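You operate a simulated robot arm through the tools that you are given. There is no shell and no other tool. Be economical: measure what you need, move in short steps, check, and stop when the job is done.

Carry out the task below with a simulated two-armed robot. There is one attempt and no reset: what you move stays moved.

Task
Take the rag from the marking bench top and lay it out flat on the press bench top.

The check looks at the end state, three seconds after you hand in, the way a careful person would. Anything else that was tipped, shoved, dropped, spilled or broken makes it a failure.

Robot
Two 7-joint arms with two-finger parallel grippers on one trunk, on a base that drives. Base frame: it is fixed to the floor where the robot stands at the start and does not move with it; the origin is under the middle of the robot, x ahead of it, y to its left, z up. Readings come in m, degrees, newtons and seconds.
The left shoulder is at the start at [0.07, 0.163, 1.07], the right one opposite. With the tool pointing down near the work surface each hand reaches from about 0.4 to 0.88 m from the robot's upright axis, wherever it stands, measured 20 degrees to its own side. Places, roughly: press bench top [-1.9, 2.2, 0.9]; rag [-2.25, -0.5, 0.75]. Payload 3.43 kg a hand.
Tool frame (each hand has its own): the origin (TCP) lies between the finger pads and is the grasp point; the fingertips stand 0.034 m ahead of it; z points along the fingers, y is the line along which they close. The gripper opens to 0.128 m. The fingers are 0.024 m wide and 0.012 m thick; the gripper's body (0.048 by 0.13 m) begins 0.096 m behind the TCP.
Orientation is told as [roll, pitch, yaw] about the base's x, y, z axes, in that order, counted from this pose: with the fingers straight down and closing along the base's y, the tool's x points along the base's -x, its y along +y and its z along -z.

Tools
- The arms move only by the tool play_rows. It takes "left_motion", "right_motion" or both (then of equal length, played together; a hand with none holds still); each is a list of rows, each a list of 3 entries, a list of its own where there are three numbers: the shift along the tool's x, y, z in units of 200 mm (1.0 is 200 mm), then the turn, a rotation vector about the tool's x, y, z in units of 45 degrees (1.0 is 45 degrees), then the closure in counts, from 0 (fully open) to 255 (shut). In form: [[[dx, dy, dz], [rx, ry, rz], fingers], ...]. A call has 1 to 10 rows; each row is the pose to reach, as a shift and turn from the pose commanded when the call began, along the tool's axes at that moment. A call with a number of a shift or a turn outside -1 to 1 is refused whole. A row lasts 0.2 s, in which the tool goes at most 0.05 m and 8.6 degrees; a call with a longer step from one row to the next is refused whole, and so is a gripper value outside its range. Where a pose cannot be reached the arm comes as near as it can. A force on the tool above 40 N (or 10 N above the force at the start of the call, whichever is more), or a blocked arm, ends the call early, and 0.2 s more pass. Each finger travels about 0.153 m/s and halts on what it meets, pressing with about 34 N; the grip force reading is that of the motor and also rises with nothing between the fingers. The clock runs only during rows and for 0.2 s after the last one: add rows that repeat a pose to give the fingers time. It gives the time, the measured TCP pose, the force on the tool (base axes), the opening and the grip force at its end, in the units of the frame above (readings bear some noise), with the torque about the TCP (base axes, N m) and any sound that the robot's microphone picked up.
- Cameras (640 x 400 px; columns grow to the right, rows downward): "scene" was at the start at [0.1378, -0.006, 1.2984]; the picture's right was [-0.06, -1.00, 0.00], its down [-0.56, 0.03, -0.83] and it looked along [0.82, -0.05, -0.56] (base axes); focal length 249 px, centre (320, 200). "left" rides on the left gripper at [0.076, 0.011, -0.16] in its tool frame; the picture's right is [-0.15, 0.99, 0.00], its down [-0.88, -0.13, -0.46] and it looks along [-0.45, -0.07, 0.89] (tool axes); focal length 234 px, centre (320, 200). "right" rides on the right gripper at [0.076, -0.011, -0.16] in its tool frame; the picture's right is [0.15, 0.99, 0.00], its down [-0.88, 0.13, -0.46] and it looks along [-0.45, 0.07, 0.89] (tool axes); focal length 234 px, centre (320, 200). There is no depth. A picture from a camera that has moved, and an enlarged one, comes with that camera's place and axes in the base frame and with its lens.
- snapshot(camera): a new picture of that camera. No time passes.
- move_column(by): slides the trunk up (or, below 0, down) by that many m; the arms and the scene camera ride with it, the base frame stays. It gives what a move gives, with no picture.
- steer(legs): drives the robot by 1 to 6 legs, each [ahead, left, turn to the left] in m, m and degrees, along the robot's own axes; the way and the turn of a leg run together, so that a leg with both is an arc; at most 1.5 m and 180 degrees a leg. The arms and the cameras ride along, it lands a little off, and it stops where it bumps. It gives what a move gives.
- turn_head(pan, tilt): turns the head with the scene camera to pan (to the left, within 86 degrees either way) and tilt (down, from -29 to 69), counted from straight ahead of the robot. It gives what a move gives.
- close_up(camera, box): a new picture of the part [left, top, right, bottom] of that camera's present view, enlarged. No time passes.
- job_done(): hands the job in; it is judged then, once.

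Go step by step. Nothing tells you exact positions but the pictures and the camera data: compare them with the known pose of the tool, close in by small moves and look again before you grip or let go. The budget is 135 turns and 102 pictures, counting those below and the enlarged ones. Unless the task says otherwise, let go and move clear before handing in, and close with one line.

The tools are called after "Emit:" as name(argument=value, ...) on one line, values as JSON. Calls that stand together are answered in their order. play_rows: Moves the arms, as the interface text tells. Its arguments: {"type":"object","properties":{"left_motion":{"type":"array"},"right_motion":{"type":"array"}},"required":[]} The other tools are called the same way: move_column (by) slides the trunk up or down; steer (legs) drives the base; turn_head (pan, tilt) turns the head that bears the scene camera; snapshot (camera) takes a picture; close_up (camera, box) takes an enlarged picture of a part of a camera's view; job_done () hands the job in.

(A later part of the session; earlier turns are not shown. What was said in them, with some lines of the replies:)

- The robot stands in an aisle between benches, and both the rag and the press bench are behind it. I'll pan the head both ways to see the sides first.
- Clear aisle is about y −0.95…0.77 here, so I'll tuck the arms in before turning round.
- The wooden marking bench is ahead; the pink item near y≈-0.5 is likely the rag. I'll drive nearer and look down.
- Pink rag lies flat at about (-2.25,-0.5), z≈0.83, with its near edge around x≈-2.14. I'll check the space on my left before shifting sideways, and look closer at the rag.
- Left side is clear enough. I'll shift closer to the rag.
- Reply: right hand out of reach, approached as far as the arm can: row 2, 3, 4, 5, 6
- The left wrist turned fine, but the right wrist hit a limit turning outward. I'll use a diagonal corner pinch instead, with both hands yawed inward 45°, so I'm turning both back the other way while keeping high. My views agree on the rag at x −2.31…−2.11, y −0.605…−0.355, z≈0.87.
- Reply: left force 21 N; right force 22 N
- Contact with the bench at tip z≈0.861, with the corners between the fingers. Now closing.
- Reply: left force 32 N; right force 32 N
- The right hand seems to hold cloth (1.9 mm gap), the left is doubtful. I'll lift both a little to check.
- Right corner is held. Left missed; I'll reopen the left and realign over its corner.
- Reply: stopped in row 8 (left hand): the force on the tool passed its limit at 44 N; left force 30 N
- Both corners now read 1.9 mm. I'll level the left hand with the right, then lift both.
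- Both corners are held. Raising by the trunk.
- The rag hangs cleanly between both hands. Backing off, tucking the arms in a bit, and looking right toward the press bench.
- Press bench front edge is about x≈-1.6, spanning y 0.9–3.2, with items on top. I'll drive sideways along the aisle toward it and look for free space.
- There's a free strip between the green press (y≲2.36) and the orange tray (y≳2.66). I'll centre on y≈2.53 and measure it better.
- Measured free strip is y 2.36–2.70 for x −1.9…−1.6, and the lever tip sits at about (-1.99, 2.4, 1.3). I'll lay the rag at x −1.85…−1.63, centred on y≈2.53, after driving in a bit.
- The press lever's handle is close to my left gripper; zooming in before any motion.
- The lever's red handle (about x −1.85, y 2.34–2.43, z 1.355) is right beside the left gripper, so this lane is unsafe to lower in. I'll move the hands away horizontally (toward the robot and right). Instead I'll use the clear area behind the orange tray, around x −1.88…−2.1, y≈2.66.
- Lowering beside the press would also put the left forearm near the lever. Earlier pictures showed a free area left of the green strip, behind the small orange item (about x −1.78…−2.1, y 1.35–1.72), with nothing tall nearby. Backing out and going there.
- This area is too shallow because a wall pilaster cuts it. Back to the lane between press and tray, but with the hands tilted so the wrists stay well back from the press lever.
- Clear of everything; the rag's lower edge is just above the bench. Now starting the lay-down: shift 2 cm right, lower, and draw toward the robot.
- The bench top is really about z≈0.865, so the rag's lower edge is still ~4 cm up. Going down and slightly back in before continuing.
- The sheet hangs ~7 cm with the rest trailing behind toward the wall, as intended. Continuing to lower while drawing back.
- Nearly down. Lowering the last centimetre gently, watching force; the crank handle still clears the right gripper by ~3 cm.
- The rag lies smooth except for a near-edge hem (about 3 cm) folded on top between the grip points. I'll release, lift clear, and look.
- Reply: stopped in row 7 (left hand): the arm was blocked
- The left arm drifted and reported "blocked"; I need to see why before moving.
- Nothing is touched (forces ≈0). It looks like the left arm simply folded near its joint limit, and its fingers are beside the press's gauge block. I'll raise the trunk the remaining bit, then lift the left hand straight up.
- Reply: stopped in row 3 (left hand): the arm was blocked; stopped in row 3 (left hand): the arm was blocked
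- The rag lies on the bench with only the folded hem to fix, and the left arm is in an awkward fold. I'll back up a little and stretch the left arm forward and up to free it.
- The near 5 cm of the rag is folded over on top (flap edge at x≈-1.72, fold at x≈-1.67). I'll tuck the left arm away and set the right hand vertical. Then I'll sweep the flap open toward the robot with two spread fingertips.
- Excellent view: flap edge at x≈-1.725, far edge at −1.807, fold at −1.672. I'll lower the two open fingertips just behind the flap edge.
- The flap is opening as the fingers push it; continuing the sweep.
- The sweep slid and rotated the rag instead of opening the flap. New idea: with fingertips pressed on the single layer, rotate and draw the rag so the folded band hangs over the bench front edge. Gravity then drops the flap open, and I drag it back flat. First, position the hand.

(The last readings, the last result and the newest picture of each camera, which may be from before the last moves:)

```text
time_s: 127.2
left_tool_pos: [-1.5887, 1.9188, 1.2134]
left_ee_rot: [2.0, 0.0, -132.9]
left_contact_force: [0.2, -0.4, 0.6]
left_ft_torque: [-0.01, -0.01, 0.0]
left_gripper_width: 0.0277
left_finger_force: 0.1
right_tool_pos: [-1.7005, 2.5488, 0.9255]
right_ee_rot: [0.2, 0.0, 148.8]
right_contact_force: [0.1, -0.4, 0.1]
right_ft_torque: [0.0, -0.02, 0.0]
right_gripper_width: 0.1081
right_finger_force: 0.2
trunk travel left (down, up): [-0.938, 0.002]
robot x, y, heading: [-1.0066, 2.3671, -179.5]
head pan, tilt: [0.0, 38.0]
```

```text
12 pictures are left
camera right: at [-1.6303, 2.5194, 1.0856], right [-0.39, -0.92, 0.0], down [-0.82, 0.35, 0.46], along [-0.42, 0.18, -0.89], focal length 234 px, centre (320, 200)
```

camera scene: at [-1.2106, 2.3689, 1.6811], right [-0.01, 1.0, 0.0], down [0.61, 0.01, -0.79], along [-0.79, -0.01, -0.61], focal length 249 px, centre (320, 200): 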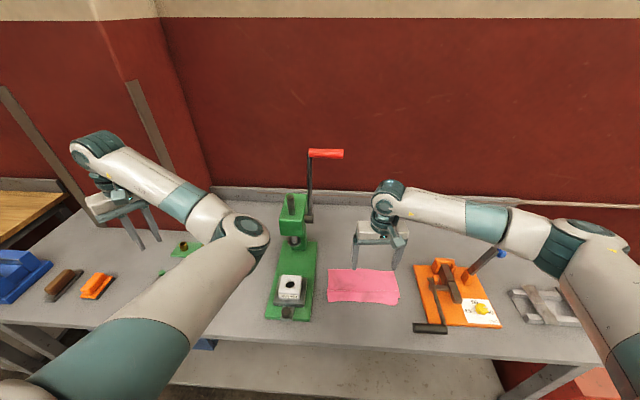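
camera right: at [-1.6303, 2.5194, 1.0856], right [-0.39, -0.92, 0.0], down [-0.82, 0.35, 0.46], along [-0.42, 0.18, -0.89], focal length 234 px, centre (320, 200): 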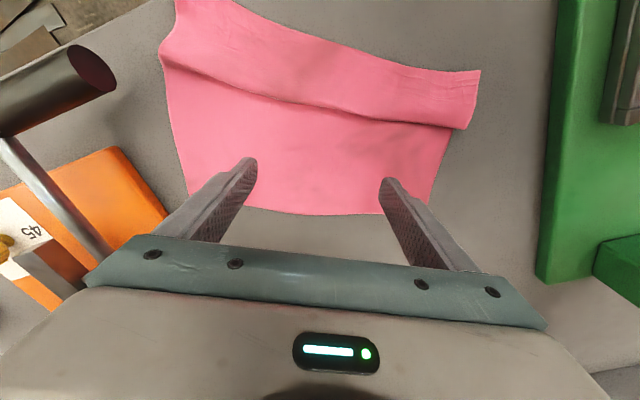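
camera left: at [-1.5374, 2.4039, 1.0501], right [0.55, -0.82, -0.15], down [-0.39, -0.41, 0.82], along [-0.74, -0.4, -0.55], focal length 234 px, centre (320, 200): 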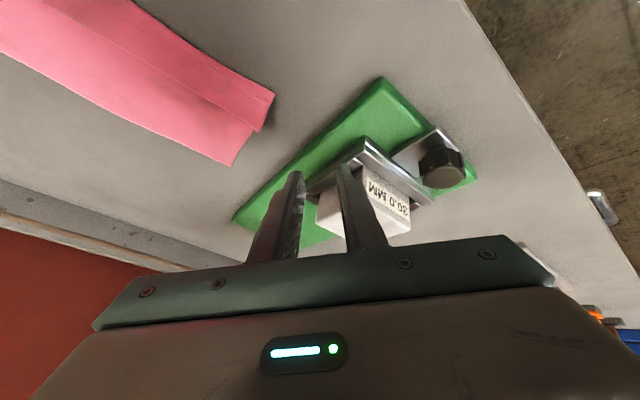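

Well aligned: fingertips on the single layer just beyond the flap. Pressing down lightly.

Emit:
play_rows(right_motion=[[[0, 0, 0.07], [0, 0, 0], 40], [[0, 0, 0.12], [0, 0, 0], 40], [[0, 0, 0.135], [0, 0, 0], 40], [[0, 0, 0.14], [0, 0, 0], 40], [[0, 0, 0.14], [0, 0, 0], 40]])

```text
time_s: 128.3
left_tool_pos: [-1.5879, 1.9188, 1.213]
left_ee_rot: [2.0, 0.2, -133.1]
left_contact_force: [-0.5, -0.5, -0.2]
left_ft_torque: [0.0, -0.01, -0.04]
left_gripper_width: 0.0276
left_finger_force: 0.1
right_tool_pos: [-1.7003, 2.5499, 0.8981]
right_ee_rot: [0.1, -0.1, 148.7]
right_contact_force: [1.7, 0.3, -0.7]
right_ft_torque: [-0.03, 0.01, 0.0]
right_gripper_width: 0.1079
right_finger_force: 0.1
trunk travel left (down, up): [-0.938, 0.002]
robot x, y, heading: [-1.0077, 2.3712, -179.5]
head pan, tilt: [0.0, 38.0]
```

Emit:
play_rows(right_motion=[[[0, 0, 0.01], [0, 0, 0], 40], [[0, 0, 0.018], [0, 0, 0], 40], [[0, 0, 0.018], [0, 0, 0], 40]])

```text
time_s: 129.2
left_tool_pos: [-1.5879, 1.9188, 1.212]
left_ee_rot: [2.0, 0.1, -132.9]
left_contact_force: [-1.1, -0.4, 0.3]
left_ft_torque: [0.02, -0.02, 0.0]
left_gripper_width: 0.0276
left_finger_force: 0.1
right_tool_pos: [-1.7008, 2.5497, 0.896]
right_ee_rot: [0.2, 0.0, 148.7]
right_contact_force: [-0.2, 0.5, 5.1]
right_ft_torque: [0.27, -0.12, 0.05]
right_gripper_width: 0.108
right_finger_force: 0.4
trunk travel left (down, up): [-0.938, 0.002]
robot x, y, heading: [-1.0072, 2.3725, -179.3]
head pan, tilt: [0.0, 38.0]
```

Emit:
play_rows(right_motion=[[[0, 0, 0.008], [0, 0, 0], 40], [[0.073, -0.03, 0.008], [0, 0, -0.09], 40], [[0.147, -0.06, 0.008], [0, 0, -0.18], 40], [[0.22, -0.09, 0.008], [0, 0, -0.27], 40], [[0.293, -0.12, 0.008], [0, 0, -0.355], 40], [[0.367, -0.15, 0.008], [0, 0, -0.445], 40], [[0.44, -0.18, 0.008], [0, 0, -0.53], 40], [[0.514, -0.21, 0.008], [0, 0, -0.62], 40], [[0.587, -0.24, 0.008], [0, 0, -0.71], 40]])

Emit:
snapshot(camera="right")

```text
time_s: 131.2
left_tool_pos: [-1.5858, 1.9173, 1.2131]
left_ee_rot: [1.9, 0.0, -132.9]
left_contact_force: [-0.4, -0.6, 0.4]
left_ft_torque: [0.04, 0.04, -0.02]
left_gripper_width: 0.0276
left_finger_force: 0.1
right_tool_pos: [-1.5738, 2.5287, 0.8957]
right_ee_rot: [0.2, -0.3, -179.4]
right_contact_force: [-5.6, 1.8, 33.4]
right_ft_torque: [1.46, 0.05, 0.24]
right_gripper_width: 0.1085
right_finger_force: 0.4
trunk travel left (down, up): [-0.938, 0.002]
robot x, y, heading: [-1.0061, 2.3715, -179.5]
head pan, tilt: [0.0, 38.0]
```

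```text
11 pictures are left
camera right: at [-1.4981, 2.5404, 1.0551], right [0.16, -0.99, 0.0], down [-0.88, -0.14, 0.46], along [-0.45, -0.07, -0.89], focal length 234 px, centre (320, 200)
```

right: 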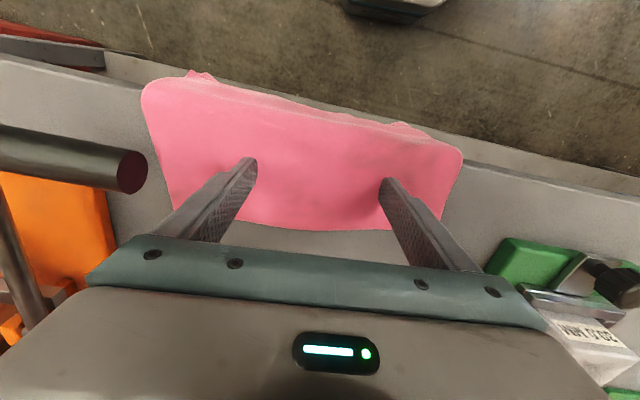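

It worked: the rag slid and rotated, and the band now drapes over the edge. Checking from the front.

Emit:
close_up(camera="scene", box=[290, 240, 450, 370])

```text
3.08 times, centred on (370, 305) of scene
camera zoom: at [-1.1408, 2.3682, 1.6813], right [-0.01, 1.0, 0.0], down [0.61, 0.01, -0.79], along [-0.79, -0.01, -0.61], focal length 766 px, centre (166, -123)
```

zoom: 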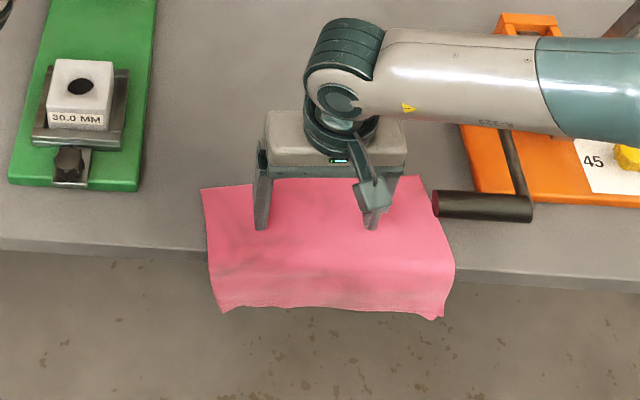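

The flap is fully open now, with about 11 cm hanging straight over the edge. I'll ease the pressure, trim the rotation and y slightly to clear the crank handle, and drag the rag back onto the bench.

Emit:
play_rows(right_motion=[[[0, 0, -0.01], [0, 0, 0], 40], [[-0.03, 0.03, -0.01], [0, 0, 0.08], 40], [[-0.08, 0.06, -0.01], [0, 0, 0.155], 40], [[-0.17, 0.06, -0.01], [0, 0, 0.155], 40], [[-0.26, 0.06, -0.01], [0, 0, 0.155], 40], [[-0.35, 0.06, -0.01], [0, 0, 0.155], 40], [[-0.44, 0.06, -0.01], [0, 0, 0.155], 40], [[-0.53, 0.06, -0.01], [0, 0, 0.155], 40]])

Emit:
snapshot(camera="right")

```text
time_s: 132.9
left_tool_pos: [-1.5871, 1.9176, 1.2132]
left_ee_rot: [1.9, 0.1, -132.9]
left_contact_force: [0.2, 0.2, -0.2]
left_ft_torque: [0.02, -0.02, 0.0]
left_gripper_width: 0.0277
left_finger_force: 0.0
right_tool_pos: [-1.6806, 2.515, 0.8958]
right_ee_rot: [0.1, -0.1, 173.6]
right_contact_force: [2.0, 0.0, 12.2]
right_ft_torque: [0.49, -0.13, -0.08]
right_gripper_width: 0.1079
right_finger_force: 0.9
trunk travel left (down, up): [-0.938, 0.002]
robot x, y, heading: [-1.0084, 2.371, -179.4]
head pan, tilt: [0.0, 38.0]
```

```text
9 pictures are left
camera right: at [-1.6042, 2.5188, 1.0554], right [0.04, -1.0, 0.0], down [-0.89, -0.03, 0.46], along [-0.46, -0.02, -0.89], focal length 234 px, centre (320, 200)
```

right: 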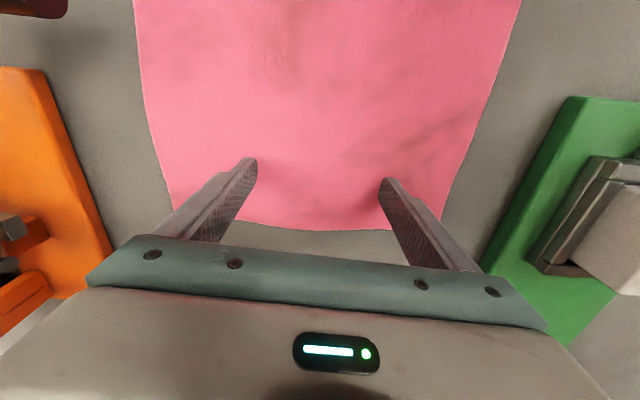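

Emit:
play_rows(right_motion=[[[-0.09, 0.01, 0], [0, 0, 0], 40], [[-0.18, 0.02, 0], [0, 0, 0], 40], [[-0.27, 0.03, 0], [0, 0, 0], 40], [[-0.36, 0.04, 0], [0, 0, 0], 40], [[-0.447, 0.05, 0], [0, 0, 0], 40]])

Emit:
close_up(camera="scene", box=[290, 210, 450, 340])

```text
time_s: 134.2
left_tool_pos: [-1.588, 1.9161, 1.2122]
left_ee_rot: [1.9, 0.0, -132.9]
left_contact_force: [0.2, 0.0, 0.7]
left_ft_torque: [0.01, 0.03, 0.0]
left_gripper_width: 0.0276
left_finger_force: 0.1
right_tool_pos: [-1.7664, 2.5164, 0.8954]
right_ee_rot: [-0.1, 0.0, 173.6]
right_contact_force: [1.2, -0.1, 2.3]
right_ft_torque: [0.05, -0.01, -0.03]
right_gripper_width: 0.1079
right_finger_force: 0.0
right hand out of reach, approached as far as the arm can: row 5
trunk travel left (down, up): [-0.938, 0.002]
robot x, y, heading: [-1.0085, 2.3734, -179.6]
head pan, tilt: [0.0, 38.0]
```

```text
3.08 times, centred on (370, 275) of scene
camera zoom: at [-1.1446, 2.367, 1.6808], right [-0.01, 1.0, 0.0], down [0.62, 0.01, -0.79], along [-0.79, -0.01, -0.62], focal length 766 px, centre (166, -31)
```

zoom: 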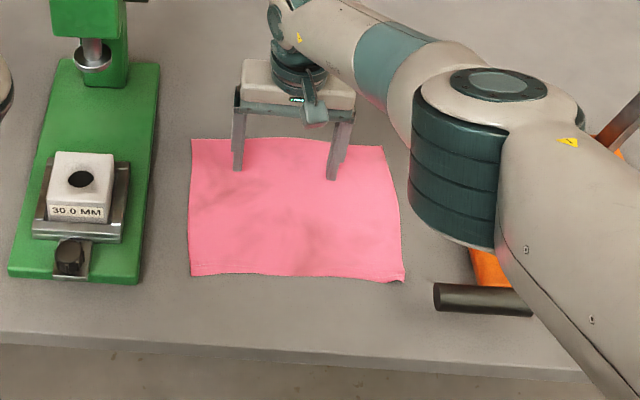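

The rag is flat and fully on the bench. The right elbow is near the tray, so I lift the hand gently straight up and check.

Emit:
play_rows(right_motion=[[[0, 0, -0.06], [0, 0, 0], 40], [[0, 0, -0.14], [0, 0, 0], 40], [[0.03, 0, -0.24], [0, 0, 0], 40]])

Emit:
snapshot(camera="scene")

```text
time_s: 134.9
left_tool_pos: [-1.5872, 1.9192, 1.2138]
left_ee_rot: [2.1, 0.0, -132.8]
left_contact_force: [0.2, -0.2, 0.5]
left_ft_torque: [-0.01, -0.03, -0.01]
left_gripper_width: 0.0276
left_finger_force: 0.0
right_tool_pos: [-1.7598, 2.5172, 0.943]
right_ee_rot: [0.1, 0.0, 173.6]
right_contact_force: [0.9, -0.2, -0.4]
right_ft_torque: [-0.01, 0.02, 0.0]
right_gripper_width: 0.1079
right_finger_force: 0.2
trunk travel left (down, up): [-0.938, 0.002]
robot x, y, heading: [-1.0054, 2.3746, -179.3]
head pan, tilt: [0.0, 38.0]
```

```text
7 pictures are left
camera scene: at [-1.1438, 2.3705, 1.6809], right [-0.01, 1.0, 0.0], down [0.62, 0.01, -0.79], along [-0.79, -0.01, -0.62], focal length 249 px, centre (320, 200)
```

scene: 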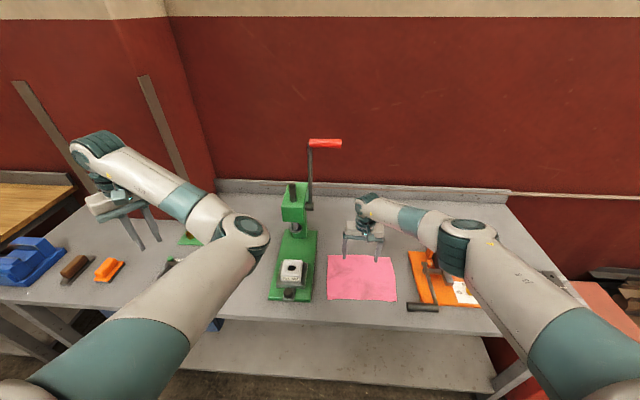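

Emit:
play_rows(right_motion=[[[0, 0, -0.2], [0, 0, 0], 40], [[0, 0, -0.4], [0, 0, 0], 40], [[0.1, 0, -0.6], [0, 0, 0], 40], [[0.2, 0, -0.8], [0, 0, 0], 40]])

Emit:
steer(legs=[[-0.4, 0, 0]])

Emit:
snapshot(camera="scene")

Emit:
close_up(camera="scene", box=[260, 150, 460, 260])

```text
time_s: 135.9
left_tool_pos: [-1.5861, 1.9184, 1.2123]
left_ee_rot: [2.0, 0.0, -132.9]
left_contact_force: [0.6, -0.1, 0.6]
left_ft_torque: [-0.03, 0.03, 0.02]
left_gripper_width: 0.0277
left_finger_force: 0.1
right_tool_pos: [-1.7197, 2.5123, 1.1046]
right_ee_rot: [0.1, -0.1, 173.5]
right_contact_force: [-0.2, 0.4, -1.0]
right_ft_torque: [0.0, 0.05, -0.01]
right_gripper_width: 0.1077
right_finger_force: 0.1
trunk travel left (down, up): [-0.938, 0.002]
robot x, y, heading: [-1.0059, 2.3728, -179.2]
head pan, tilt: [0.0, 38.0]
```

```text
time_s: 138.4
left_tool_pos: [-1.1917, 1.9234, 1.2106]
left_ee_rot: [2.0, 0.1, -133.0]
left_contact_force: [0.5, 0.2, -1.1]
left_ft_torque: [-0.01, -0.05, 0.01]
left_gripper_width: 0.0278
left_finger_force: 0.1
right_tool_pos: [-1.3247, 2.517, 1.1016]
right_ee_rot: [0.1, 0.0, 173.6]
right_contact_force: [0.1, -0.7, 0.0]
right_ft_torque: [0.02, 0.01, -0.01]
right_gripper_width: 0.1078
right_finger_force: 0.1
trunk travel left (down, up): [-0.938, 0.002]
robot x, y, heading: [-0.6094, 2.3781, -179.2]
head pan, tilt: [0.0, 38.0]
```

```text
6 pictures are left
camera scene: at [-0.7494, 2.3733, 1.6807], right [-0.01, 1.0, 0.0], down [0.62, 0.0, -0.79], along [-0.79, -0.01, -0.62], focal length 249 px, centre (320, 200)
```

scene: 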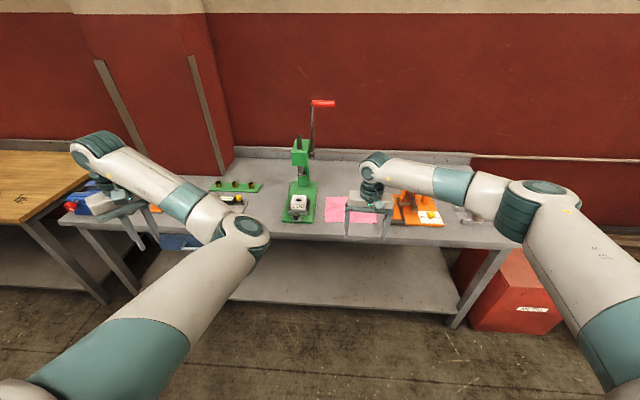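

```text
3.20 times, centred on (360, 205) of scene
camera zoom: at [-0.7494, 2.3733, 1.6807], right [-0.01, 1.0, 0.0], down [0.62, 0.0, -0.79], along [-0.79, -0.01, -0.62], focal length 797 px, centre (192, 184)
```

zoom: 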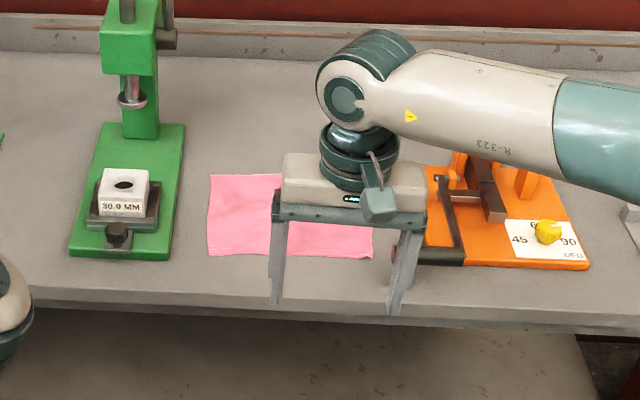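

Emit:
play_rows(right_motion=[[[0.1, -0.2, 0], [0, 0, 0], 40], [[0.2, -0.4, 0], [0, 0, 0], 40], [[0.3, -0.6, 0], [0, 0, 0], 40], [[0.4, -0.8, 0], [0, 0, 0], 40], [[0.5, -1.0, 0], [0, 0, 0], 40]])

Emit:
close_up(camera="scene", box=[260, 140, 480, 270])

```text
time_s: 139.6
left_tool_pos: [-1.1903, 1.9251, 1.214]
left_ee_rot: [2.0, 0.1, -133.0]
left_contact_force: [-0.2, -0.4, 0.1]
left_ft_torque: [-0.02, 0.0, -0.01]
left_gripper_width: 0.0275
left_finger_force: 0.0
right_tool_pos: [-1.2031, 2.7053, 1.1035]
right_ee_rot: [0.2, -0.1, 173.5]
right_contact_force: [-0.5, 0.4, -1.2]
right_ft_torque: [-0.06, 0.03, 0.03]
right_gripper_width: 0.1079
right_finger_force: 0.1
trunk travel left (down, up): [-0.938, 0.002]
robot x, y, heading: [-0.6099, 2.3775, -179.6]
head pan, tilt: [0.0, 38.0]
```

```text
2.91 times, centred on (370, 205) of scene
camera zoom: at [-0.7454, 2.3762, 1.6811], right [-0.01, 1.0, 0.0], down [0.61, 0.0, -0.79], along [-0.79, -0.01, -0.61], focal length 724 px, centre (174, 186)
```

zoom: 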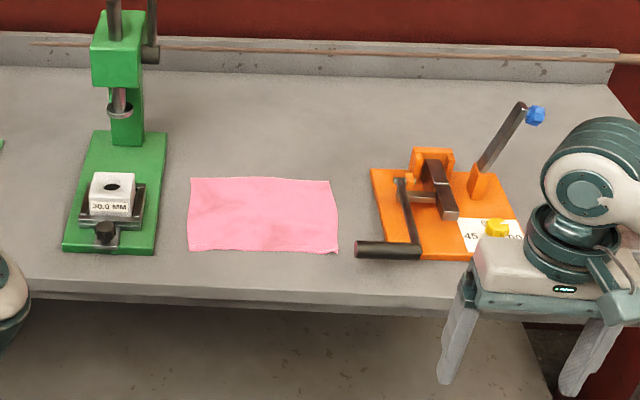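

The rag lies flat and fully on the press bench top. The press, gauge block and orange tray are undisturbed, and both arms are clear.

Emit:
job_done()

```text
The job is handed in.
```

The rag is laid out flat on the press bench top, between the green press and the orange tray. Both hands have let go and are clear of the bench, and nothing else appears to have been moved.
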